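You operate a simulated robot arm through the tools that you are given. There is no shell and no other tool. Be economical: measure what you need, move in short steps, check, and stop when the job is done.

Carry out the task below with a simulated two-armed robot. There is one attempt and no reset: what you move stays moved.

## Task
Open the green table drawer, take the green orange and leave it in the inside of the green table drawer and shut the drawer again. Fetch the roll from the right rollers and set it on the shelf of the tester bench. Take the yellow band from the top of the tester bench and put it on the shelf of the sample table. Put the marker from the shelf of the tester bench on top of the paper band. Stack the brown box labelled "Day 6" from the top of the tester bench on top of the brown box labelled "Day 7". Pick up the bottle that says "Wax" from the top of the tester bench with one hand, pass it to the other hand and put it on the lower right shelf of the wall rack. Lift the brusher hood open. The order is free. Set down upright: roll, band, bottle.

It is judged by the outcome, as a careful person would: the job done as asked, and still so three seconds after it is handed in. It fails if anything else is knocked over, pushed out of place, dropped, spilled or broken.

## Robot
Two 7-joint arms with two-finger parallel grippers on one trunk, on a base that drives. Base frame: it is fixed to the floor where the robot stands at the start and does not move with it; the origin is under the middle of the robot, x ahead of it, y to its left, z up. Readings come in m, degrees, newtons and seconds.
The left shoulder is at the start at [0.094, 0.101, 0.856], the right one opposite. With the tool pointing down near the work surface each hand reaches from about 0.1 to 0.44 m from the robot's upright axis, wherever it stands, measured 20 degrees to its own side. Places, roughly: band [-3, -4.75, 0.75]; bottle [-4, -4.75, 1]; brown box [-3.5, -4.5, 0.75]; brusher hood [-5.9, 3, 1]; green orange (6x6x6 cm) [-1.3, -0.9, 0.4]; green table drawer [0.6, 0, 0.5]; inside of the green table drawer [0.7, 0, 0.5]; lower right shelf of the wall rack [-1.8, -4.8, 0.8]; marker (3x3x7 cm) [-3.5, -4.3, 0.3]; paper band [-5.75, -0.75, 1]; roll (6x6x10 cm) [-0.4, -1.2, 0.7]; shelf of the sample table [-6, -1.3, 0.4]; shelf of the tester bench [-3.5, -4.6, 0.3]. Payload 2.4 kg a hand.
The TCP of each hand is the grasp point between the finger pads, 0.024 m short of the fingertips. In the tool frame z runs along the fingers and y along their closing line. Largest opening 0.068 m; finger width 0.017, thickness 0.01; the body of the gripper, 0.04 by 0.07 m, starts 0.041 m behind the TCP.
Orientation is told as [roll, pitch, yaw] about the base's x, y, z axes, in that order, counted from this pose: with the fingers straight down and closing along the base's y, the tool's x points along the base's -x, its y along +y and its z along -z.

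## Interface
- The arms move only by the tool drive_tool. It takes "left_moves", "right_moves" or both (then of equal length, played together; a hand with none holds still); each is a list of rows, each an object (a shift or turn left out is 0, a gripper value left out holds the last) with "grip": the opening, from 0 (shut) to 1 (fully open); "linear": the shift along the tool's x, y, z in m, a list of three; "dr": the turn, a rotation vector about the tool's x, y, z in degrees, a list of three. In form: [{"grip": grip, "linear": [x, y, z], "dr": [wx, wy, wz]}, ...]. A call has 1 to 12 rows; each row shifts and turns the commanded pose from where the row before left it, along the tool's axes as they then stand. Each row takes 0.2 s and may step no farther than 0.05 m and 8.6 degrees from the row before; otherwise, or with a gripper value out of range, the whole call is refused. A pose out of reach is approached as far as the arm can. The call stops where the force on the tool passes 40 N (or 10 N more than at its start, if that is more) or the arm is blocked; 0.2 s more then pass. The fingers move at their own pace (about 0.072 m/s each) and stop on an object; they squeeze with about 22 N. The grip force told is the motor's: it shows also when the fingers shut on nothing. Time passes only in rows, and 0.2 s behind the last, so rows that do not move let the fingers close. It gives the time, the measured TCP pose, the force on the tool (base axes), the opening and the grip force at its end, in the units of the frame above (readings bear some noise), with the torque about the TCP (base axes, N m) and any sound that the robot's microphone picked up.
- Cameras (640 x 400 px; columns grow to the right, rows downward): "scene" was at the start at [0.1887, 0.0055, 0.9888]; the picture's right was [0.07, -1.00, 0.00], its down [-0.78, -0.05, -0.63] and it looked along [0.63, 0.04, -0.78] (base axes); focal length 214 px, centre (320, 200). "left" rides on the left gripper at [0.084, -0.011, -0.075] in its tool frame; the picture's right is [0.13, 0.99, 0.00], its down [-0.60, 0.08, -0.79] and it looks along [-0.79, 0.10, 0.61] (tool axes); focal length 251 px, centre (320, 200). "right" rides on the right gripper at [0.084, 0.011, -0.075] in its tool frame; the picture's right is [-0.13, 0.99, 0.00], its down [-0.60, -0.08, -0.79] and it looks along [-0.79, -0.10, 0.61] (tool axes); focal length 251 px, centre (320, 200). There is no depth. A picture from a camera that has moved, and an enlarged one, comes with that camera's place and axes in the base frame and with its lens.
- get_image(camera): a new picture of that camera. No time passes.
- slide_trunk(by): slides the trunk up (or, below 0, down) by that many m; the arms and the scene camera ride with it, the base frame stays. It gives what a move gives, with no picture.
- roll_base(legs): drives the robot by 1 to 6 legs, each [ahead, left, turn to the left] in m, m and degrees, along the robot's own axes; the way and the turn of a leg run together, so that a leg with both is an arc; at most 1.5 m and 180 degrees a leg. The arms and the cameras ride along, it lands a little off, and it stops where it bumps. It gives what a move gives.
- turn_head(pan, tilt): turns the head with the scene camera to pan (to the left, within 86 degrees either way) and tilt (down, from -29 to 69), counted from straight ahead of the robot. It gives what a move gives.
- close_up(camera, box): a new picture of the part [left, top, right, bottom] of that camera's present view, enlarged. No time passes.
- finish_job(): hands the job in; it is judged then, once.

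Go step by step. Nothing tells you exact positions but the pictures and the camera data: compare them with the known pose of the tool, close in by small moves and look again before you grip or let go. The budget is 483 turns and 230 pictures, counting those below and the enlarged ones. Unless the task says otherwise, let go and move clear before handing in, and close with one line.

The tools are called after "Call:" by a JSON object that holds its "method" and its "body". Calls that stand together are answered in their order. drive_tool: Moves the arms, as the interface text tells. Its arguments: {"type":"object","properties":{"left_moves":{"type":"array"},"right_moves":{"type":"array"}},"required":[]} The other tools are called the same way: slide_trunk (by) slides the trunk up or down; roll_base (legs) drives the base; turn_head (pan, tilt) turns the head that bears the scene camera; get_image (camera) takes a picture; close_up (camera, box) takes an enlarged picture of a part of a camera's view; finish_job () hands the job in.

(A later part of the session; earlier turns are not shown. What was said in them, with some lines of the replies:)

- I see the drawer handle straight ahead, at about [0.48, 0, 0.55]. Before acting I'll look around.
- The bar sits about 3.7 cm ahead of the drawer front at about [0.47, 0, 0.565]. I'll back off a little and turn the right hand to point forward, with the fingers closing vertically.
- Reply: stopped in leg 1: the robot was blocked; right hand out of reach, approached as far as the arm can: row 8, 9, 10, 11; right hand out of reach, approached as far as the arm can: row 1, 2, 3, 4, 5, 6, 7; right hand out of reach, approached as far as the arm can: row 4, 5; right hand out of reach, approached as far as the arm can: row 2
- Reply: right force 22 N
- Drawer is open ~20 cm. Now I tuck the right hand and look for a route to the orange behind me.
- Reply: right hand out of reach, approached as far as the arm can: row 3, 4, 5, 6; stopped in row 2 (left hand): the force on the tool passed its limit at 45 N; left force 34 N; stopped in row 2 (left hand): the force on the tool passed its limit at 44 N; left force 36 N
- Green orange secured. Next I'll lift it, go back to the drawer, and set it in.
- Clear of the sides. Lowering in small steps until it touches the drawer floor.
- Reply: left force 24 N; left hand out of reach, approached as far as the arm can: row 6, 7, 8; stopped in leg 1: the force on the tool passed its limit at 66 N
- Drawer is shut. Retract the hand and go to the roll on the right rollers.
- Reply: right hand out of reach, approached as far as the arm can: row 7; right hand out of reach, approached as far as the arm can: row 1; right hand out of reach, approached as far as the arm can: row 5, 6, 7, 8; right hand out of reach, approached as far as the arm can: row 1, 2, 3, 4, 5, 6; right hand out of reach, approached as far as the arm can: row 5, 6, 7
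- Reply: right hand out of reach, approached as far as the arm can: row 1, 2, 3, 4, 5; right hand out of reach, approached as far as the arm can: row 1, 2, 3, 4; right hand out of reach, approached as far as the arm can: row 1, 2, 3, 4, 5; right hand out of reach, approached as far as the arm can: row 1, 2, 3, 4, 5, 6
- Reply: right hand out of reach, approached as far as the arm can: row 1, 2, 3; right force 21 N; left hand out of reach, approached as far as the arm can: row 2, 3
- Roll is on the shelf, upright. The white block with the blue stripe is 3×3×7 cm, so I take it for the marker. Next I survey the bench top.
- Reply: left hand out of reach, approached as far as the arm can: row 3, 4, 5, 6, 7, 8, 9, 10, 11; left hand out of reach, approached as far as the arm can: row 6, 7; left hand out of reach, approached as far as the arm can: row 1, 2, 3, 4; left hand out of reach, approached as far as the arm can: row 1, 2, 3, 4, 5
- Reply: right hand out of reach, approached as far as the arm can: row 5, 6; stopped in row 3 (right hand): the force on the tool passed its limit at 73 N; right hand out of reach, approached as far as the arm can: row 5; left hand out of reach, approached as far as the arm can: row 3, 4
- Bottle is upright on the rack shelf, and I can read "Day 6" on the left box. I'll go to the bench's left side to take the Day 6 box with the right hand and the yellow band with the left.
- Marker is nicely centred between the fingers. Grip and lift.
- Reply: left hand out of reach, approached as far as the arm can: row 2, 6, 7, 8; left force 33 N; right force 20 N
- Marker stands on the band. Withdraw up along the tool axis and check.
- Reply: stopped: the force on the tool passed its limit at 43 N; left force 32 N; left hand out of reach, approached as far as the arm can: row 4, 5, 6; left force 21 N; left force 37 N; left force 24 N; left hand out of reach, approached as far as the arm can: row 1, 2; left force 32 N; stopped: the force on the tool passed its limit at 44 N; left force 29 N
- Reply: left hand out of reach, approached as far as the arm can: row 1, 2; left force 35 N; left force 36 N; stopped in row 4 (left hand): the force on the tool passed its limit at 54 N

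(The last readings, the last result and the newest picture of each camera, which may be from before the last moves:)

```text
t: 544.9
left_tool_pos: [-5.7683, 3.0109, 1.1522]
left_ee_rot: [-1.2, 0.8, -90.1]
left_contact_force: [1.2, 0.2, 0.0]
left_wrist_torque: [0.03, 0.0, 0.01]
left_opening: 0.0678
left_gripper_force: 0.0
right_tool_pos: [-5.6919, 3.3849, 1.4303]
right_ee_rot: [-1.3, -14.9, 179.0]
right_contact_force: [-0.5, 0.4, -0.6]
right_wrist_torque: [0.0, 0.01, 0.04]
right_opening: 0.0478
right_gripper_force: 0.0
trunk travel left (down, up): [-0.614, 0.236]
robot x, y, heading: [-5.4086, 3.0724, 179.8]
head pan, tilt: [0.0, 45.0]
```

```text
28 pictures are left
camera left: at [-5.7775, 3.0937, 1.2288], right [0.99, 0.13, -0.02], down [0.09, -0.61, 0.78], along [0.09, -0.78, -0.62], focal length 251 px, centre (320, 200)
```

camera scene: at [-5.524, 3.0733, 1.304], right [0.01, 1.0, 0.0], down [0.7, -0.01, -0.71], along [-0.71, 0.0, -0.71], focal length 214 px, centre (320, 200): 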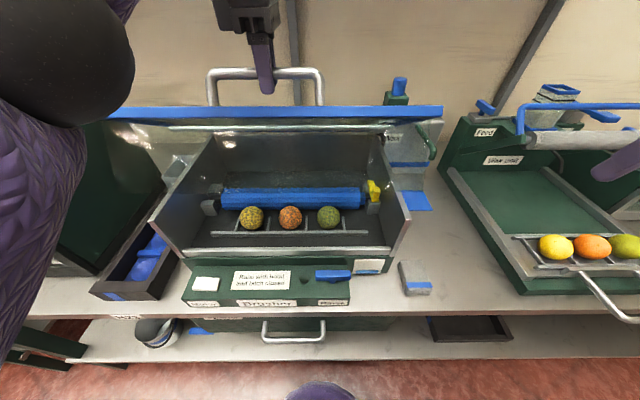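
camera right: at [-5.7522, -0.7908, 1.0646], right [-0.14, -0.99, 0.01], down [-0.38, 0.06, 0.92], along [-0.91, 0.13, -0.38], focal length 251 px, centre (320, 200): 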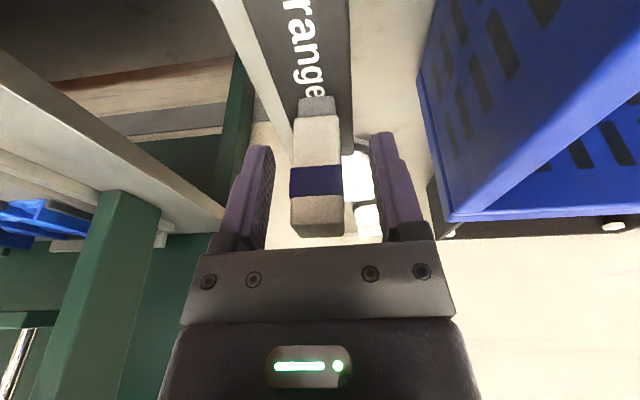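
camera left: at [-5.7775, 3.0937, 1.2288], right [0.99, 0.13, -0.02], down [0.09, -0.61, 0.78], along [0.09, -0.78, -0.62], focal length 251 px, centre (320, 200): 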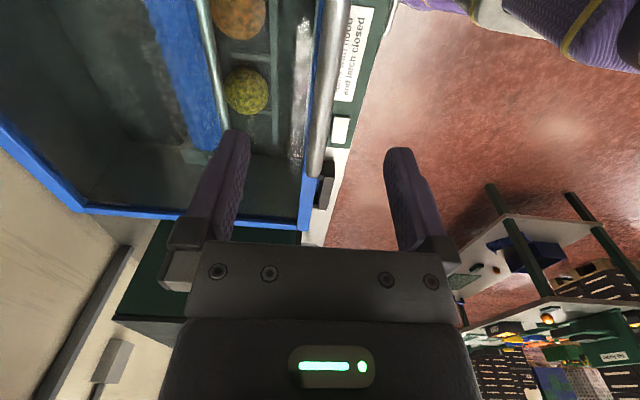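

Call:
{"method": "drive_tool", "body": {"left_moves": [{"linear": [0, 0.002, 0.04]}, {"linear": [0, 0, 0.035]}, {"grip": 0.4}, {"grip": 0}, {"grip": 0}, {"grip": 0}]}}

Call:
{"method": "drive_tool", "body": {"left_moves": [{"linear": [0, -0.002, -0.013]}, {"linear": [0, -0.003, -0.013]}, {"linear": [0, -0.0035, -0.013]}, {"linear": [0, -0.0035, -0.0125]}, {"linear": [0, -0.005, -0.0125]}, {"linear": [0, -0.005, -0.0125]}, {"linear": [0, -0.006, -0.012]}, {"linear": [0, -0.006, -0.012]}, {"linear": [0, -0.0065, -0.0113]}, {"linear": [0, -0.007, -0.0113]}]}}

```text
t: 546.3
left_tool_pos: [-5.7666, 3.0112, 1.0775]
left_ee_rot: [-1.2, 0.8, -90.1]
left_contact_force: [4.6, -0.4, -3.5]
left_wrist_torque: [0.03, -0.09, 0.08]
left_opening: 0.0136
left_gripper_force: 33.7
right_tool_pos: [-5.6915, 3.3835, 1.4292]
right_ee_rot: [-1.4, -15.0, 179.0]
right_contact_force: [0.2, 0.0, -0.3]
right_wrist_torque: [-0.02, 0.01, -0.01]
right_opening: 0.0475
right_gripper_force: 0.0
trunk travel left (down, up): [-0.614, 0.236]
robot x, y, heading: [-5.4112, 3.0693, 179.7]
head pan, tilt: [0.0, 45.0]
```

```text
t: 548.5
left_tool_pos: [-5.8117, 3.0103, 1.2016]
left_ee_rot: [-1.1, 0.6, -90.2]
left_contact_force: [3.8, 8.4, -3.3]
left_wrist_torque: [-0.08, -0.13, -0.02]
left_opening: 0.0137
left_gripper_force: 33.7
right_tool_pos: [-5.6898, 3.386, 1.4284]
right_ee_rot: [-1.3, -14.9, 179.0]
right_contact_force: [-0.2, 0.0, 0.0]
right_wrist_torque: [-0.01, 0.02, 0.0]
right_opening: 0.0475
right_gripper_force: 0.1
trunk travel left (down, up): [-0.614, 0.236]
robot x, y, heading: [-5.4147, 3.0726, 179.5]
head pan, tilt: [0.0, 45.0]
```

Call:
{"method": "drive_tool", "body": {"left_moves": [{"linear": [0, -0.008, -0.0107]}, {"linear": [0, -0.008, -0.0107]}, {"linear": [0, -0.0085, -0.01]}, {"linear": [0, -0.0085, -0.01]}, {"linear": [0, -0.0095, -0.009]}, {"linear": [0, -0.0095, -0.009]}, {"linear": [0, -0.0105, -0.0085]}, {"linear": [0, -0.0105, -0.0085]}, {"linear": [0, -0.011, -0.0075]}, {"linear": [0, -0.011, -0.0075]}]}}

Call:
{"method": "get_image", "body": {"camera": "scene"}}

```text
t: 550.7
left_tool_pos: [-5.8931, 3.011, 1.2878]
left_ee_rot: [-1.0, 0.5, -90.5]
left_contact_force: [-8.0, 18.5, -15.8]
left_wrist_torque: [0.06, 0.04, -0.07]
left_opening: 0.0135
left_gripper_force: 33.5
left hand out of reach, approached as far as the arm can: row 9, 10
right_tool_pos: [-5.6955, 3.3877, 1.4273]
right_ee_rot: [-1.3, -14.9, 178.8]
right_contact_force: [-0.1, -0.9, 1.0]
right_wrist_torque: [0.04, 0.04, 0.02]
right_opening: 0.0475
right_gripper_force: 0.1
trunk travel left (down, up): [-0.614, 0.236]
robot x, y, heading: [-5.4077, 3.0701, 179.6]
head pan, tilt: [0.0, 45.0]
```

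```text
27 pictures are left
camera scene: at [-5.5097, 3.0763, 1.5424], right [0.01, 1.0, 0.0], down [0.71, -0.01, -0.71], along [-0.71, 0.0, -0.71], focal length 214 px, centre (320, 200)
```

scene: 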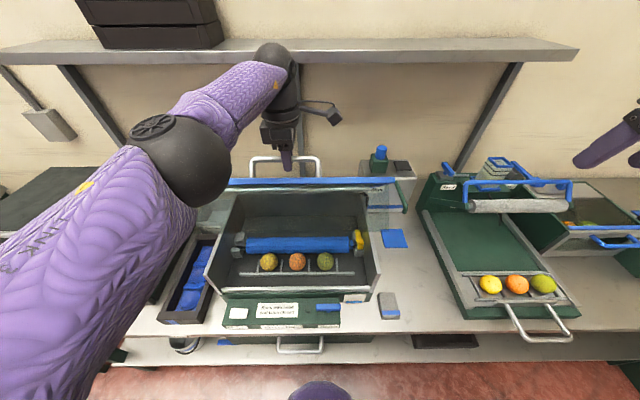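

Call:
{"method": "drive_tool", "body": {"left_moves": [{"dr": [6, 0, 0]}, {"dr": [6, 0, 0]}, {"dr": [6, 0, 0]}, {"dr": [6, 0, 0]}]}}

```text
t: 551.7
left_tool_pos: [-5.8896, 3.0073, 1.2888]
left_ee_rot: [-25.3, 0.6, -90.0]
left_contact_force: [-1.7, 14.6, -5.2]
left_wrist_torque: [0.01, -0.1, -0.56]
left_opening: 0.0136
left_gripper_force: 33.6
right_tool_pos: [-5.6924, 3.3878, 1.4286]
right_ee_rot: [-1.2, -15.0, 178.9]
right_contact_force: [-0.5, 0.4, 0.6]
right_wrist_torque: [-0.01, 0.04, 0.02]
right_opening: 0.0476
right_gripper_force: 0.0
trunk travel left (down, up): [-0.614, 0.236]
robot x, y, heading: [-5.4113, 3.0714, 179.6]
head pan, tilt: [0.0, 45.0]
```

Call:
{"method": "drive_tool", "body": {"left_moves": [{"linear": [0, -0.013, -0.002]}, {"linear": [0, -0.0134, -0.001]}, {"linear": [0, -0.0134, -0.001]}, {"linear": [0, -0.0131, 0]}, {"linear": [0, -0.0131, 0.0005]}, {"linear": [0, -0.0132, 0.001]}]}}

```text
t: 553.1
left_tool_pos: [-5.951, 3.0068, 1.3249]
left_ee_rot: [-25.4, 0.5, -90.1]
left_contact_force: [6.9, 7.1, 7.2]
left_wrist_torque: [-0.4, -0.14, -0.21]
left_opening: 0.0138
left_gripper_force: 33.7
left hand out of reach, approached as far as the arm can: row 6
right_tool_pos: [-5.6904, 3.3869, 1.4283]
right_ee_rot: [-1.2, -15.0, 179.0]
right_contact_force: [-0.2, 0.9, 0.1]
right_wrist_torque: [0.0, 0.01, -0.01]
right_opening: 0.0477
right_gripper_force: 0.1
trunk travel left (down, up): [-0.614, 0.236]
robot x, y, heading: [-5.4111, 3.0676, 179.6]
head pan, tilt: [0.0, 45.0]
```

Call:
{"method": "drive_tool", "body": {"left_moves": [{"dr": [6, 0, 0]}, {"dr": [6, 0, 0]}, {"dr": [6, 0, 0]}, {"dr": [6, 0, 0]}]}}

Call:
{"method": "get_image", "body": {"camera": "scene"}}

```text
t: 554.1
left_tool_pos: [-5.9527, 3.0069, 1.3227]
left_ee_rot: [-49.3, 0.6, -90.3]
left_contact_force: [2.1, 6.3, -1.8]
left_wrist_torque: [-0.31, -0.14, -0.61]
left_opening: 0.0139
left_gripper_force: 33.8
right_tool_pos: [-5.6907, 3.3868, 1.427]
right_ee_rot: [-1.3, -15.0, 178.9]
right_contact_force: [-0.5, 1.6, -0.2]
right_wrist_torque: [0.03, -0.03, -0.03]
right_opening: 0.0476
right_gripper_force: 0.1
trunk travel left (down, up): [-0.614, 0.236]
robot x, y, heading: [-5.4105, 3.0713, 179.6]
head pan, tilt: [0.0, 45.0]
```

```text
26 pictures are left
camera scene: at [-5.5058, 3.0736, 1.5428], right [0.01, 1.0, 0.0], down [0.71, -0.01, -0.71], along [-0.71, 0.0, -0.71], focal length 214 px, centre (320, 200)
```

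scene: 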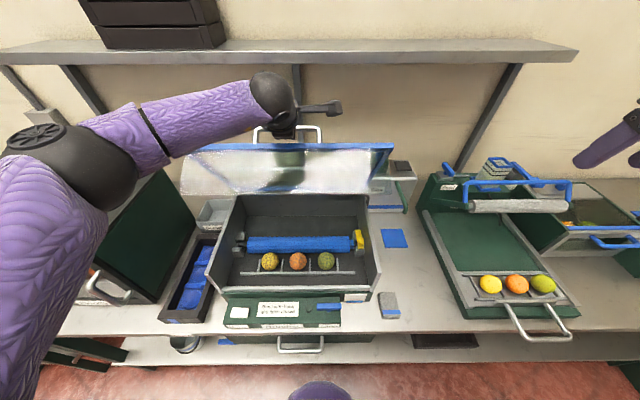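

Call:
{"method": "drive_tool", "body": {"left_moves": [{"linear": [0, -0.0116, 0.0065]}, {"linear": [0, -0.0116, 0.0065]}, {"linear": [0, -0.0108, 0.0076]}, {"linear": [0, -0.0108, 0.0076]}, {"linear": [0, -0.01, 0.0087]}, {"linear": [0, -0.01, 0.0087]}]}}

```text
t: 555.5
left_tool_pos: [-6.01, 3.0059, 1.34]
left_ee_rot: [-49.2, 0.6, -90.2]
left_contact_force: [1.8, 6.1, 5.3]
left_wrist_torque: [-0.37, -0.01, -0.6]
left_opening: 0.0137
left_gripper_force: 33.9
left hand out of reach, approached as far as the arm can: row 5, 6
right_tool_pos: [-5.6923, 3.3855, 1.4286]
right_ee_rot: [-1.2, -15.0, 178.9]
right_contact_force: [-0.6, -0.5, 0.4]
right_wrist_torque: [0.01, 0.02, -0.01]
right_opening: 0.0475
right_gripper_force: 0.0
trunk travel left (down, up): [-0.614, 0.236]
robot x, y, heading: [-5.4178, 3.0715, 179.3]
head pan, tilt: [0.0, 45.0]
```

Call:
{"method": "drive_tool", "body": {"left_moves": [{"dr": [6, 0, 0]}, {"dr": [6, 0, 0]}, {"dr": [5, 0, 0]}, {"linear": [0, -0.007, 0.011]}, {"linear": [0, -0.006, 0.012]}, {"linear": [0, -0.006, 0.012]}, {"linear": [0, -0.005, 0.012]}]}}

Call:
{"method": "get_image", "body": {"camera": "scene"}}

```text
t: 556.8
left_tool_pos: [-6.026, 3.0058, 1.3472]
left_ee_rot: [-66.1, 0.3, -90.1]
left_contact_force: [34.3, 0.5, 28.7]
left_wrist_torque: [-2.44, -9.95, 0.41]
left_opening: 0.02
left_gripper_force: 37.2
left hand out of reach, approached as far as the arm can: row 6
right_tool_pos: [-5.6812, 3.3858, 1.4312]
right_ee_rot: [-1.4, -15.4, 179.0]
right_contact_force: [-0.1, 0.0, 0.1]
right_wrist_torque: [-0.01, 0.02, -0.04]
right_opening: 0.0476
right_gripper_force: 0.1
trunk travel left (down, up): [-0.614, 0.236]
robot x, y, heading: [-5.4142, 3.0686, 179.7]
head pan, tilt: [0.0, 45.0]
stopped in row 6 (left hand): the force on the tool passed its limit at 46 N (the readings are from after the stop); the commanded pose is now the measured one
```

```text
25 pictures are left
camera scene: at [-5.4944, 3.0731, 1.5439], right [0.01, 1.0, 0.0], down [0.7, 0.0, -0.71], along [-0.71, 0.0, -0.7], focal length 214 px, centre (320, 200)
```

scene: 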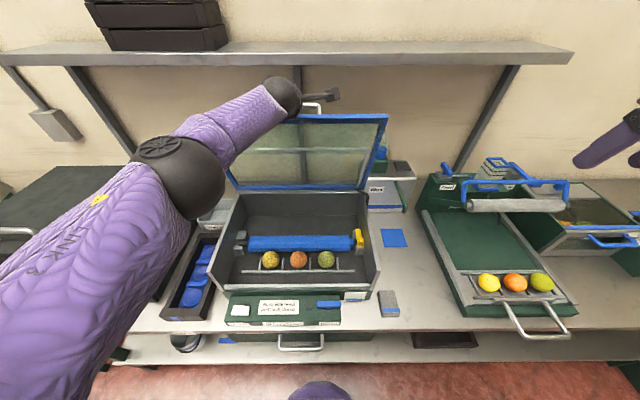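

Call:
{"method": "drive_tool", "body": {"left_moves": [{"linear": [0, 0.003, -0.005]}, {"linear": [0, 0.0, -0.002], "grip": 0.35}, {"grip": 0.5}, {"grip": 0.5}, {}]}}

Call:
{"method": "close_up", "body": {"camera": "scene", "box": [210, 60, 410, 220]}}

Call:
{"method": "get_image", "body": {"camera": "left"}}

```text
t: 558.0
left_tool_pos: [-6.0227, 3.0053, 1.346]
left_ee_rot: [-66.3, 0.6, -90.2]
left_contact_force: [15.5, 0.8, 36.1]
left_wrist_torque: [-0.9, -3.19, -0.94]
left_opening: 0.0207
left_gripper_force: 0.0
right_tool_pos: [-5.6851, 3.3862, 1.4313]
right_ee_rot: [-1.3, -15.3, 179.0]
right_contact_force: [0.5, 0.0, 0.4]
right_wrist_torque: [0.02, 0.0, -0.02]
right_opening: 0.0478
right_gripper_force: 0.2
trunk travel left (down, up): [-0.614, 0.236]
robot x, y, heading: [-5.4156, 3.0685, 179.6]
head pan, tilt: [0.0, 45.0]
```

```text
2.50 times, centred on (310, 140) of scene
camera zoom: at [-5.4978, 3.0726, 1.5435], right [0.01, 1.0, 0.0], down [0.7, 0.0, -0.71], along [-0.71, 0.0, -0.7], focal length 536 px, centre (345, 350)
```

zoom: 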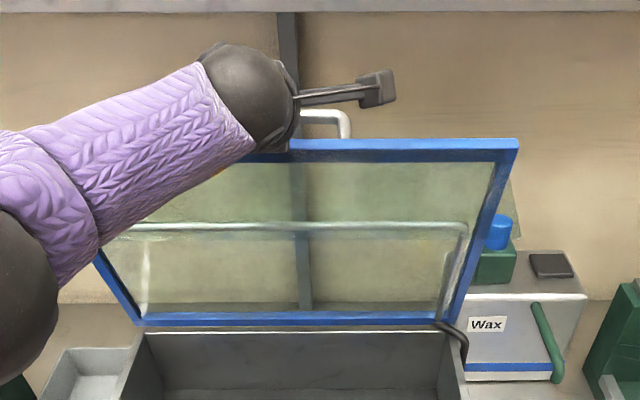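

```text
23 pictures are left
camera left: at [-5.9586, 3.0892, 1.3878], right [0.4, 0.14, -0.91], down [0.76, -0.61, 0.24], along [-0.52, -0.78, -0.35], focal length 251 px, centre (320, 200)
```

left: 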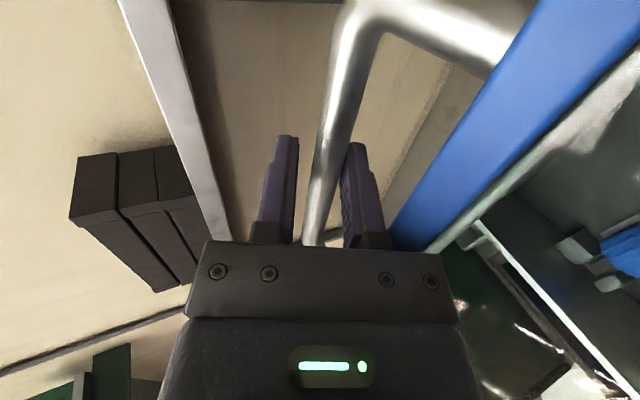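

Call:
{"method": "drive_tool", "body": {"left_moves": [{"linear": [0, -0.006, -0.003], "grip": 0.45}, {"linear": [0, -0.003, -0.002]}, {}, {}]}}

Call:
{"method": "get_image", "body": {"camera": "left"}}

```text
t: 559.0
left_tool_pos: [-6.0266, 3.0062, 1.3518]
left_ee_rot: [-65.7, 0.5, -90.2]
left_contact_force: [6.9, 4.5, 0.9]
left_wrist_torque: [-0.62, -2.05, -0.56]
left_opening: 0.032
left_gripper_force: 0.5
right_tool_pos: [-5.6906, 3.3863, 1.4298]
right_ee_rot: [-1.3, -15.0, 179.0]
right_contact_force: [0.8, 0.1, -0.1]
right_wrist_torque: [-0.01, 0.0, 0.01]
right_opening: 0.0477
right_gripper_force: 0.0
trunk travel left (down, up): [-0.614, 0.236]
robot x, y, heading: [-5.4155, 3.0687, 179.5]
head pan, tilt: [0.0, 45.0]
```

```text
22 pictures are left
camera left: at [-5.9634, 3.0893, 1.3937], right [0.41, 0.14, -0.9], down [0.76, -0.61, 0.25], along [-0.51, -0.78, -0.35], focal length 251 px, centre (320, 200)
```

left: 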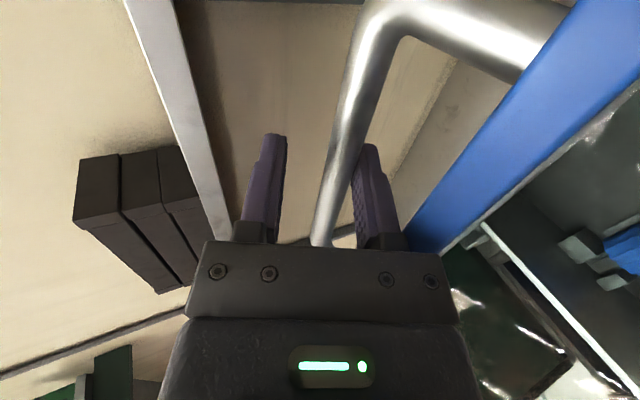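

Call:
{"method": "drive_tool", "body": {"left_moves": [{"linear": [0, 0, -0.006]}, {}, {}]}}

Call:
{"method": "drive_tool", "body": {"left_moves": [{"linear": [0, 0, -0.008]}, {}, {}]}}

Call:
{"method": "get_image", "body": {"camera": "left"}}

```text
t: 559.8
left_tool_pos: [-6.0251, 3.0044, 1.3536]
left_ee_rot: [-65.8, 0.6, -90.1]
left_contact_force: [0.3, 4.5, -9.4]
left_wrist_torque: [-0.17, -0.5, -0.21]
left_opening: 0.0379
left_gripper_force: 4.2
right_tool_pos: [-5.6926, 3.3862, 1.4289]
right_ee_rot: [-1.3, -14.8, 179.0]
right_contact_force: [-0.1, 0.8, 0.0]
right_wrist_torque: [0.02, -0.02, 0.0]
right_opening: 0.0475
right_gripper_force: 0.0
trunk travel left (down, up): [-0.614, 0.236]
robot x, y, heading: [-5.4143, 3.0718, 179.8]
head pan, tilt: [0.0, 45.0]
```

```text
t: 560.6
left_tool_pos: [-6.0168, 3.0043, 1.3563]
left_ee_rot: [-65.7, 0.5, -89.9]
left_contact_force: [-1.0, 1.3, -15.2]
left_wrist_torque: [-0.14, -0.03, 0.01]
left_opening: 0.0414
left_gripper_force: 6.9
right_tool_pos: [-5.6942, 3.3844, 1.4297]
right_ee_rot: [-1.4, -14.8, 179.1]
right_contact_force: [-0.7, 0.8, -0.4]
right_wrist_torque: [-0.01, 0.03, 0.01]
right_opening: 0.0476
right_gripper_force: 0.1
trunk travel left (down, up): [-0.614, 0.236]
robot x, y, heading: [-5.4121, 3.0726, 179.9]
head pan, tilt: [0.0, 45.0]
```

```text
21 pictures are left
camera left: at [-5.9537, 3.0876, 1.3988], right [0.41, 0.14, -0.9], down [0.76, -0.61, 0.25], along [-0.51, -0.78, -0.35], focal length 251 px, centre (320, 200)
```

left: 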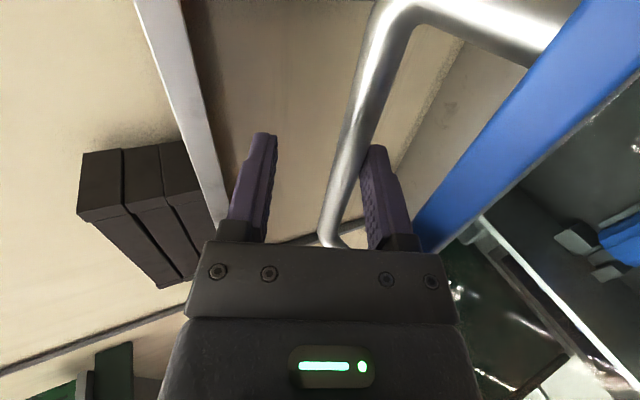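

Call:
{"method": "drive_tool", "body": {"left_moves": [{"linear": [0, 0.007, 0.003], "grip": 0.75}, {"grip": 0.8}, {}, {}]}}

Call:
{"method": "drive_tool", "body": {"left_moves": [{"linear": [0, 0, -0.015]}, {"linear": [0, 0, -0.015]}, {}, {}]}}

Call:
{"method": "get_image", "body": {"camera": "left"}}

```text
t: 561.6
left_tool_pos: [-6.0162, 3.0049, 1.3497]
left_ee_rot: [-66.0, 0.4, -90.2]
left_contact_force: [0.4, 0.6, 1.7]
left_wrist_torque: [0.0, -0.05, 0.0]
left_opening: 0.0536
left_gripper_force: 0.0
right_tool_pos: [-5.6916, 3.3844, 1.429]
right_ee_rot: [-1.2, -15.0, 178.9]
right_contact_force: [-0.2, 0.1, -1.0]
right_wrist_torque: [-0.03, 0.0, 0.01]
right_opening: 0.0476
right_gripper_force: 0.0
trunk travel left (down, up): [-0.614, 0.236]
robot x, y, heading: [-5.4119, 3.0684, 179.8]
head pan, tilt: [0.0, 45.0]
```

```text
t: 562.6
left_tool_pos: [-5.9879, 3.0051, 1.3626]
left_ee_rot: [-65.9, 0.6, -90.0]
left_contact_force: [-0.4, 0.4, 0.4]
left_wrist_torque: [-0.04, 0.0, -0.02]
left_opening: 0.0544
left_gripper_force: 0.1
right_tool_pos: [-5.6925, 3.3847, 1.4273]
right_ee_rot: [-1.2, -15.0, 179.1]
right_contact_force: [-0.2, -0.4, -0.9]
right_wrist_torque: [0.01, 0.01, -0.02]
right_opening: 0.0477
right_gripper_force: 0.1
trunk travel left (down, up): [-0.614, 0.236]
robot x, y, heading: [-5.4091, 3.0737, 179.8]
head pan, tilt: [0.0, 45.0]
```

```text
20 pictures are left
camera left: at [-5.9244, 3.0871, 1.405], right [0.41, 0.14, -0.9], down [0.76, -0.61, 0.25], along [-0.51, -0.78, -0.35], focal length 251 px, centre (320, 200)
```

left: 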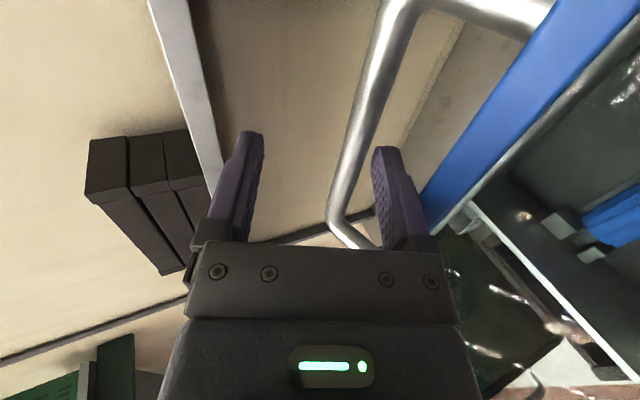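

Call:
{"method": "drive_tool", "body": {"left_moves": [{"linear": [0, -0.005, -0.025]}, {"linear": [0, -0.005, -0.03]}, {"linear": [0, -0.005, -0.03]}, {"linear": [0, 0, -0.03]}, {}]}}

Call:
{"method": "get_image", "body": {"camera": "scene"}}

```text
t: 563.8
left_tool_pos: [-5.8886, 3.0034, 1.425]
left_ee_rot: [-65.9, 0.6, -90.0]
left_contact_force: [-0.7, 0.3, -0.2]
left_wrist_torque: [-0.03, 0.01, 0.01]
left_opening: 0.0543
left_gripper_force: 0.1
right_tool_pos: [-5.6918, 3.3843, 1.4288]
right_ee_rot: [-1.3, -15.1, 178.9]
right_contact_force: [0.5, 0.2, -0.6]
right_wrist_torque: [0.04, 0.0, -0.01]
right_opening: 0.0473
right_gripper_force: 0.1
trunk travel left (down, up): [-0.614, 0.236]
robot x, y, heading: [-5.4116, 3.0707, 179.8]
head pan, tilt: [0.0, 45.0]
```

```text
19 pictures are left
camera scene: at [-5.5058, 3.0718, 1.5429], right [0.01, 1.0, 0.0], down [0.71, 0.0, -0.71], along [-0.71, 0.0, -0.71], focal length 214 px, centre (320, 200)
```

scene: 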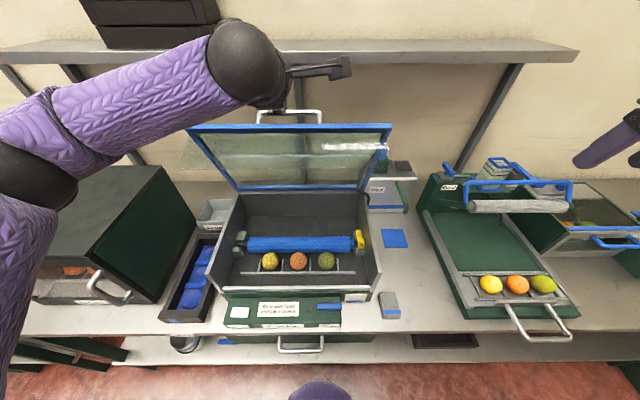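

Call:
{"method": "drive_tool", "body": {"left_moves": [{}, {}, {}, {}, {}, {}, {}, {}, {}, {}, {}, {}]}}

Call:
{"method": "get_image", "body": {"camera": "scene"}}

```text
t: 566.4
left_tool_pos: [-5.8892, 3.0039, 1.4247]
left_ee_rot: [-65.9, 0.5, -90.1]
left_contact_force: [-0.4, -0.2, 0.6]
left_wrist_torque: [0.02, 0.0, 0.0]
left_opening: 0.0544
left_gripper_force: 0.1
right_tool_pos: [-5.6921, 3.3846, 1.4299]
right_ee_rot: [-1.2, -15.0, 179.0]
right_contact_force: [-0.3, 0.0, -0.1]
right_wrist_torque: [-0.02, 0.0, -0.02]
right_opening: 0.0475
right_gripper_force: 0.0
trunk travel left (down, up): [-0.614, 0.236]
robot x, y, heading: [-5.4098, 3.0699, 179.8]
head pan, tilt: [0.0, 45.0]
```

```text
18 pictures are left
camera scene: at [-5.5054, 3.0718, 1.5429], right [0.01, 1.0, 0.0], down [0.71, 0.0, -0.71], along [-0.71, 0.0, -0.71], focal length 214 px, centre (320, 200)
```

scene: 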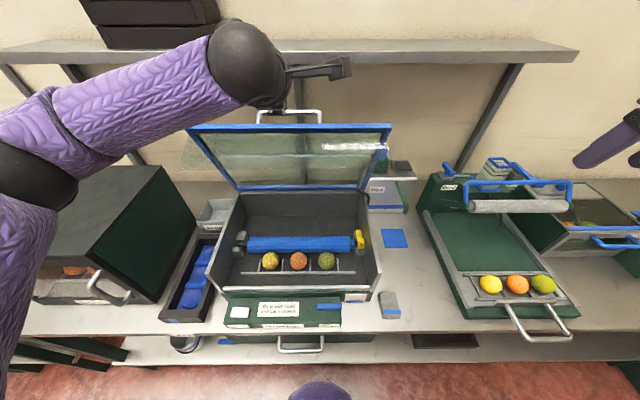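

Call:
{"method": "drive_tool", "body": {"left_moves": [{"linear": [0, 0.0457, 0.0203], "grip": 0}, {"linear": [0, 0.0457, 0.0203]}, {}]}}

Call:
{"method": "drive_tool", "body": {"left_moves": [{"linear": [0, -0.008, 0.018]}, {"linear": [0, -0.008, 0.018]}, {"linear": [0, -0.008, 0.018]}, {"linear": [0, -0.004, 0.009]}]}}

Call:
{"method": "get_image", "body": {"camera": "scene"}}

```text
t: 567.2
left_tool_pos: [-5.8879, 3.0053, 1.322]
left_ee_rot: [-66.0, 0.7, -90.0]
left_contact_force: [1.1, -0.2, 3.6]
left_wrist_torque: [-0.04, 0.04, -0.02]
left_opening: 0.0
left_gripper_force: 22.5
right_tool_pos: [-5.6914, 3.3841, 1.4297]
right_ee_rot: [-1.2, -15.1, 179.0]
right_contact_force: [-0.1, -0.3, 0.2]
right_wrist_torque: [-0.04, 0.0, 0.0]
right_opening: 0.0477
right_gripper_force: 0.1
trunk travel left (down, up): [-0.614, 0.236]
robot x, y, heading: [-5.416, 3.0677, 179.8]
head pan, tilt: [0.0, 45.0]
```

```text
t: 567.7
left_tool_pos: [-5.9115, 3.0049, 1.3339]
left_ee_rot: [-67.7, 0.9, -90.2]
left_contact_force: [15.0, -3.1, 33.6]
left_wrist_torque: [-0.13, 0.33, 0.07]
left_opening: 0.0003
left_gripper_force: 22.1
right_tool_pos: [-5.6876, 3.3832, 1.4309]
right_ee_rot: [-1.5, -15.2, 179.0]
right_contact_force: [-0.4, -1.2, 0.4]
right_wrist_torque: [0.0, -0.03, -0.02]
right_opening: 0.0477
right_gripper_force: 0.0
trunk travel left (down, up): [-0.614, 0.236]
robot x, y, heading: [-5.4113, 3.0686, 179.9]
head pan, tilt: [0.0, 45.0]
stopped in row 2 (left hand): the force on the tool passed its limit at 47 N (the readings are from after the stop); the commanded pose is now the measured one
```

```text
17 pictures are left
camera scene: at [-5.4996, 3.0709, 1.5436], right [0.0, 1.0, 0.0], down [0.7, 0.0, -0.71], along [-0.71, 0.0, -0.7], focal length 214 px, centre (320, 200)
```

scene: 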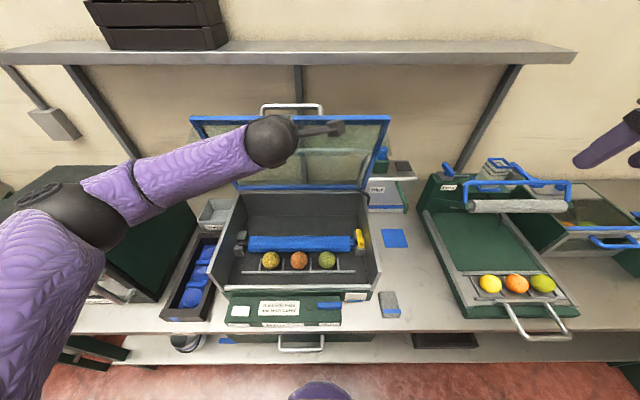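

Call:
{"method": "drive_tool", "body": {"left_moves": [{"linear": [0, 0.006, -0.02]}, {"linear": [0, 0.01, -0.03]}, {"linear": [0, 0.045, 0]}, {"linear": [0, 0.02, 0]}, {}]}}

Call:
{"method": "get_image", "body": {"camera": "scene"}}

Call:
{"method": "get_image", "body": {"camera": "left"}}

```text
t: 568.6
left_tool_pos: [-5.8295, 3.004, 1.2908]
left_ee_rot: [-68.2, 1.1, -90.2]
left_contact_force: [35.3, -6.9, 38.0]
left_wrist_torque: [-0.28, 0.11, 0.18]
left_opening: 0.0001
left_gripper_force: 22.0
right_tool_pos: [-5.6803, 3.3816, 1.4317]
right_ee_rot: [-1.3, -15.5, 179.4]
right_contact_force: [0.1, -0.3, -0.3]
right_wrist_torque: [0.04, 0.04, 0.03]
right_opening: 0.0476
right_gripper_force: 0.0
trunk travel left (down, up): [-0.614, 0.236]
robot x, y, heading: [-5.4126, 3.069, 179.8]
head pan, tilt: [0.0, 45.0]
stopped in row 4 (left hand): the force on the tool passed its limit at 59 N (the readings are from after the stop); the commanded pose is now the measured one
```

```text
16 pictures are left
camera scene: at [-5.4924, 3.0691, 1.5441], right [0.0, 1.0, 0.0], down [0.7, 0.0, -0.71], along [-0.71, 0.0, -0.7], focal length 214 px, centre (320, 200)
```

scene: 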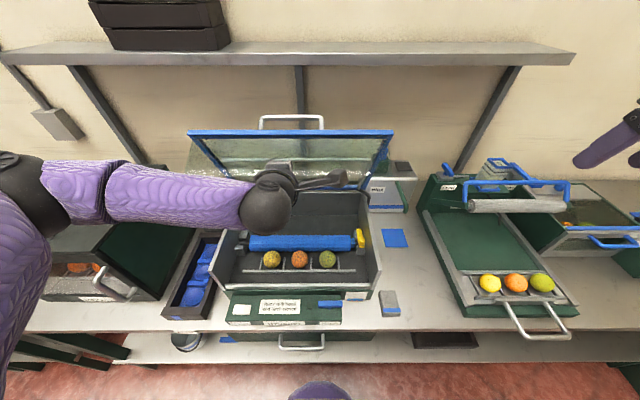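

```text
15 pictures are left
camera left: at [-5.764, 3.0872, 1.3311], right [0.37, 0.15, -0.92], down [0.76, -0.61, 0.21], along [-0.53, -0.78, -0.34], focal length 251 px, centre (320, 200)
```

left: 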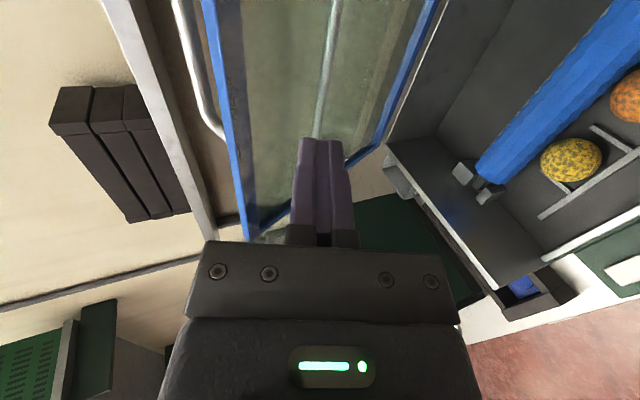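

Call:
{"method": "drive_tool", "body": {"left_moves": [{"linear": [0, -0.0278, -0.0113]}, {"linear": [0, 0.015, -0.0371]}, {"linear": [0, 0.015, -0.0371]}, {"linear": [0, 0.0348, 0.0141]}, {"linear": [0, 0.0348, 0.0141]}, {"linear": [0, 0.0348, 0.0141]}, {"linear": [0, 0.0348, 0.0141]}, {}]}}

Call:
{"method": "get_image", "body": {"camera": "scene"}}

```text
t: 570.5
left_tool_pos: [-5.7561, 3.0272, 1.1773]
left_ee_rot: [-67.1, 0.7, -90.1]
left_contact_force: [-0.3, 0.0, -1.0]
left_wrist_torque: [0.01, 0.02, -0.02]
left_opening: 0.0001
left_gripper_force: 21.9
left hand out of reach, approached as far as the arm can: row 6, 7
right_tool_pos: [-5.6905, 3.3833, 1.4288]
right_ee_rot: [-1.4, -15.0, 179.2]
right_contact_force: [-0.1, 0.2, 0.3]
right_wrist_torque: [-0.01, -0.01, -0.03]
right_opening: 0.0477
right_gripper_force: 0.0
trunk travel left (down, up): [-0.614, 0.236]
robot x, y, heading: [-5.4127, 3.0679, 179.9]
head pan, tilt: [0.0, 45.0]
```

```text
14 pictures are left
camera scene: at [-5.5043, 3.0711, 1.5429], right [0.0, 1.0, 0.0], down [0.71, 0.0, -0.71], along [-0.71, 0.0, -0.71], focal length 214 px, centre (320, 200)
```

scene: 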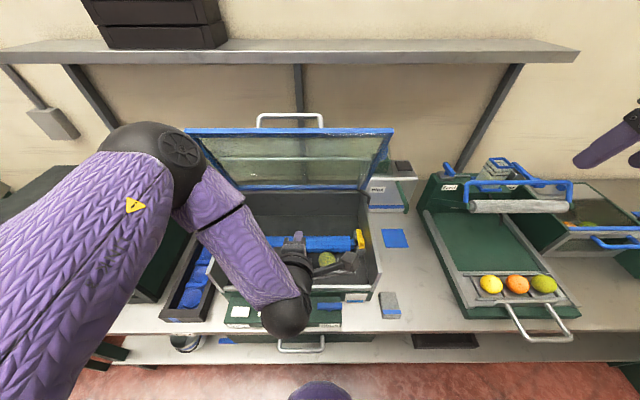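

Call:
{"method": "drive_tool", "body": {"left_moves": [{"linear": [0, -0.0156, 0.0368]}, {"linear": [0, -0.0156, 0.0368]}, {"linear": [0, -0.0156, 0.0368]}, {"linear": [0, -0.0202, -0.0086]}, {"linear": [0, -0.0202, -0.0086]}, {"linear": [0, -0.0202, -0.0086]}, {"linear": [0, -0.0202, -0.0086]}]}}

Call:
{"method": "get_image", "body": {"camera": "scene"}}

```text
t: 572.0
left_tool_pos: [-5.8749, 3.0293, 1.2661]
left_ee_rot: [-67.2, 0.9, -90.2]
left_contact_force: [-0.1, -0.1, -5.5]
left_wrist_torque: [-0.04, 0.02, -0.01]
left_opening: 0.0
left_gripper_force: 22.1
left hand out of reach, approached as far as the arm can: row 1
right_tool_pos: [-5.6922, 3.3846, 1.4292]
right_ee_rot: [-1.3, -15.0, 179.0]
right_contact_force: [0.9, -0.2, 0.6]
right_wrist_torque: [0.0, 0.0, -0.01]
right_opening: 0.0478
right_gripper_force: 0.0
trunk travel left (down, up): [-0.614, 0.236]
robot x, y, heading: [-5.4114, 3.0673, 179.7]
head pan, tilt: [0.0, 45.0]
```

```text
13 pictures are left
camera scene: at [-5.5052, 3.0713, 1.5428], right [0.0, 1.0, 0.0], down [0.71, 0.0, -0.71], along [-0.71, 0.0, -0.71], focal length 214 px, centre (320, 200)
```

scene: 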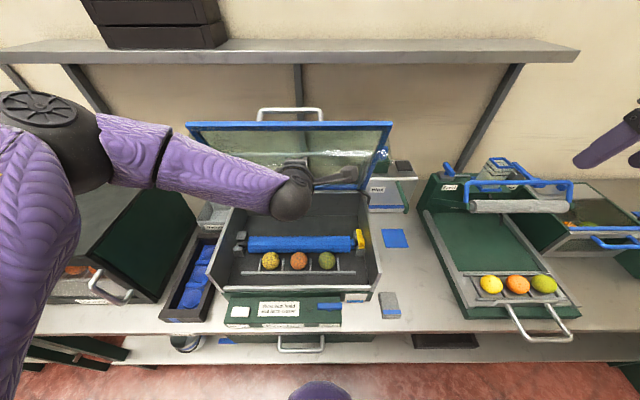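

Call:
{"method": "drive_tool", "body": {"left_moves": [{"linear": [0, -0.0138, -0.0058]}, {"linear": [0, -0.0138, -0.0058]}, {"linear": [0, -0.0138, -0.0058]}, {"linear": [0, -0.0138, -0.0058]}, {}]}}

Call:
{"method": "get_image", "body": {"camera": "scene"}}

```text
t: 573.2
left_tool_pos: [-5.8759, 3.0274, 1.3275]
left_ee_rot: [-67.2, 1.0, -90.2]
left_contact_force: [0.0, -0.4, 1.1]
left_wrist_torque: [-0.03, 0.02, 0.02]
left_opening: 0.0
left_gripper_force: 21.8
right_tool_pos: [-5.6912, 3.3831, 1.4296]
right_ee_rot: [-1.3, -15.0, 179.2]
right_contact_force: [0.8, 0.5, 0.5]
right_wrist_torque: [0.0, 0.01, 0.05]
right_opening: 0.0476
right_gripper_force: 0.0
trunk travel left (down, up): [-0.614, 0.236]
robot x, y, heading: [-5.4104, 3.0691, 179.9]
head pan, tilt: [0.0, 45.0]
```

```text
12 pictures are left
camera scene: at [-5.5044, 3.0714, 1.5429], right [0.0, 1.0, 0.0], down [0.71, 0.0, -0.71], along [-0.71, 0.0, -0.71], focal length 214 px, centre (320, 200)
```

scene: 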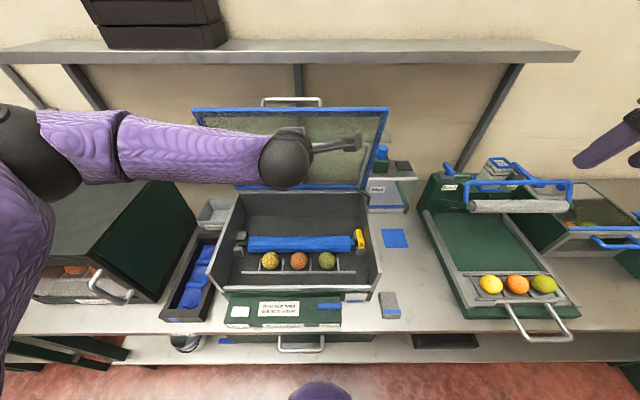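

Call:
{"method": "drive_tool", "body": {"left_moves": [{"linear": [0, -0.0138, -0.0058]}, {}, {"linear": [0, 0.0276, 0.0117]}, {"linear": [0, 0.0276, 0.0117]}, {"linear": [0, 0.0276, 0.0117]}, {"linear": [0, 0.0156, -0.0368]}, {"linear": [0, 0.0156, -0.0368]}, {}]}}

Call:
{"method": "get_image", "body": {"camera": "scene"}}

```text
t: 575.0
left_tool_pos: [-5.7973, 3.0297, 1.2531]
left_ee_rot: [-67.3, 0.9, -90.3]
left_contact_force: [0.0, 0.2, 0.1]
left_wrist_torque: [-0.02, 0.03, -0.01]
left_opening: 0.0002
left_gripper_force: 22.7
right_tool_pos: [-5.6921, 3.3831, 1.4279]
right_ee_rot: [-1.4, -15.0, 179.1]
right_contact_force: [0.5, 0.4, 0.2]
right_wrist_torque: [0.01, -0.04, -0.01]
right_opening: 0.0476
right_gripper_force: 0.1
trunk travel left (down, up): [-0.614, 0.236]
robot x, y, heading: [-5.4124, 3.069, 179.8]
head pan, tilt: [0.0, 45.0]
```

```text
11 pictures are left
camera scene: at [-5.5046, 3.0712, 1.5429], right [0.0, 1.0, 0.0], down [0.71, 0.0, -0.71], along [-0.71, 0.0, -0.71], focal length 214 px, centre (320, 200)
```

scene: 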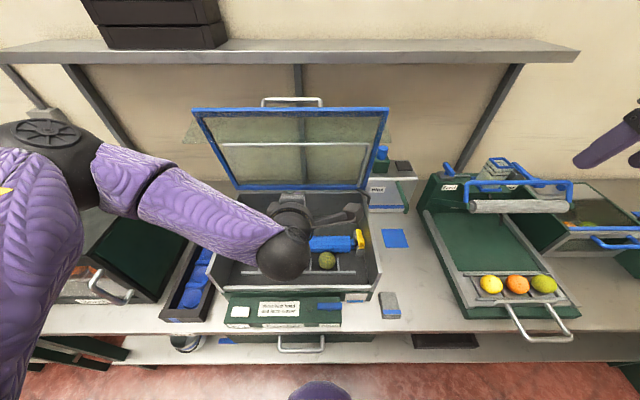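

Call:
{"method": "roll_base", "body": {"legs": [[-0.4, 0, 0]]}}

Call:
{"method": "get_image", "body": {"camera": "scene"}}

```text
t: 577.6
left_tool_pos: [-5.3913, 3.0285, 1.2527]
left_ee_rot: [-67.3, 0.9, -90.2]
left_contact_force: [0.6, 0.5, 0.7]
left_wrist_torque: [0.0, -0.01, 0.03]
left_opening: 0.0002
left_gripper_force: 22.2
right_tool_pos: [-5.2855, 3.3819, 1.4291]
right_ee_rot: [-1.2, -15.0, 179.2]
right_contact_force: [0.4, -0.2, 0.4]
right_wrist_torque: [0.03, 0.0, 0.02]
right_opening: 0.0476
right_gripper_force: 0.1
trunk travel left (down, up): [-0.614, 0.236]
robot x, y, heading: [-5.0056, 3.0684, 179.9]
head pan, tilt: [0.0, 45.0]
```

```text
10 pictures are left
camera scene: at [-5.0978, 3.0699, 1.5429], right [0.0, 1.0, 0.0], down [0.71, 0.0, -0.71], along [-0.71, 0.0, -0.71], focal length 214 px, centre (320, 200)
```

scene: 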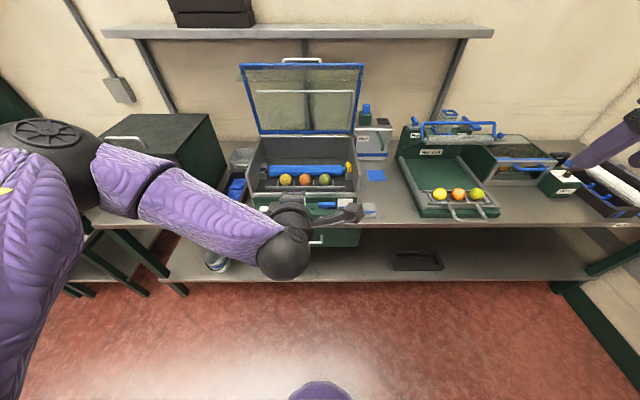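

All tasks look complete: the hood stands open and both hands are empty and clear.

Call:
{"method": "finish_job", "body": {}}

```text
The job is handed in.
```

I handed the job in with every step done. One point rests on my reading: I stood the marker on the black band labelled "Oranges". No band was marked "Paper", and that one matched the place you gave.
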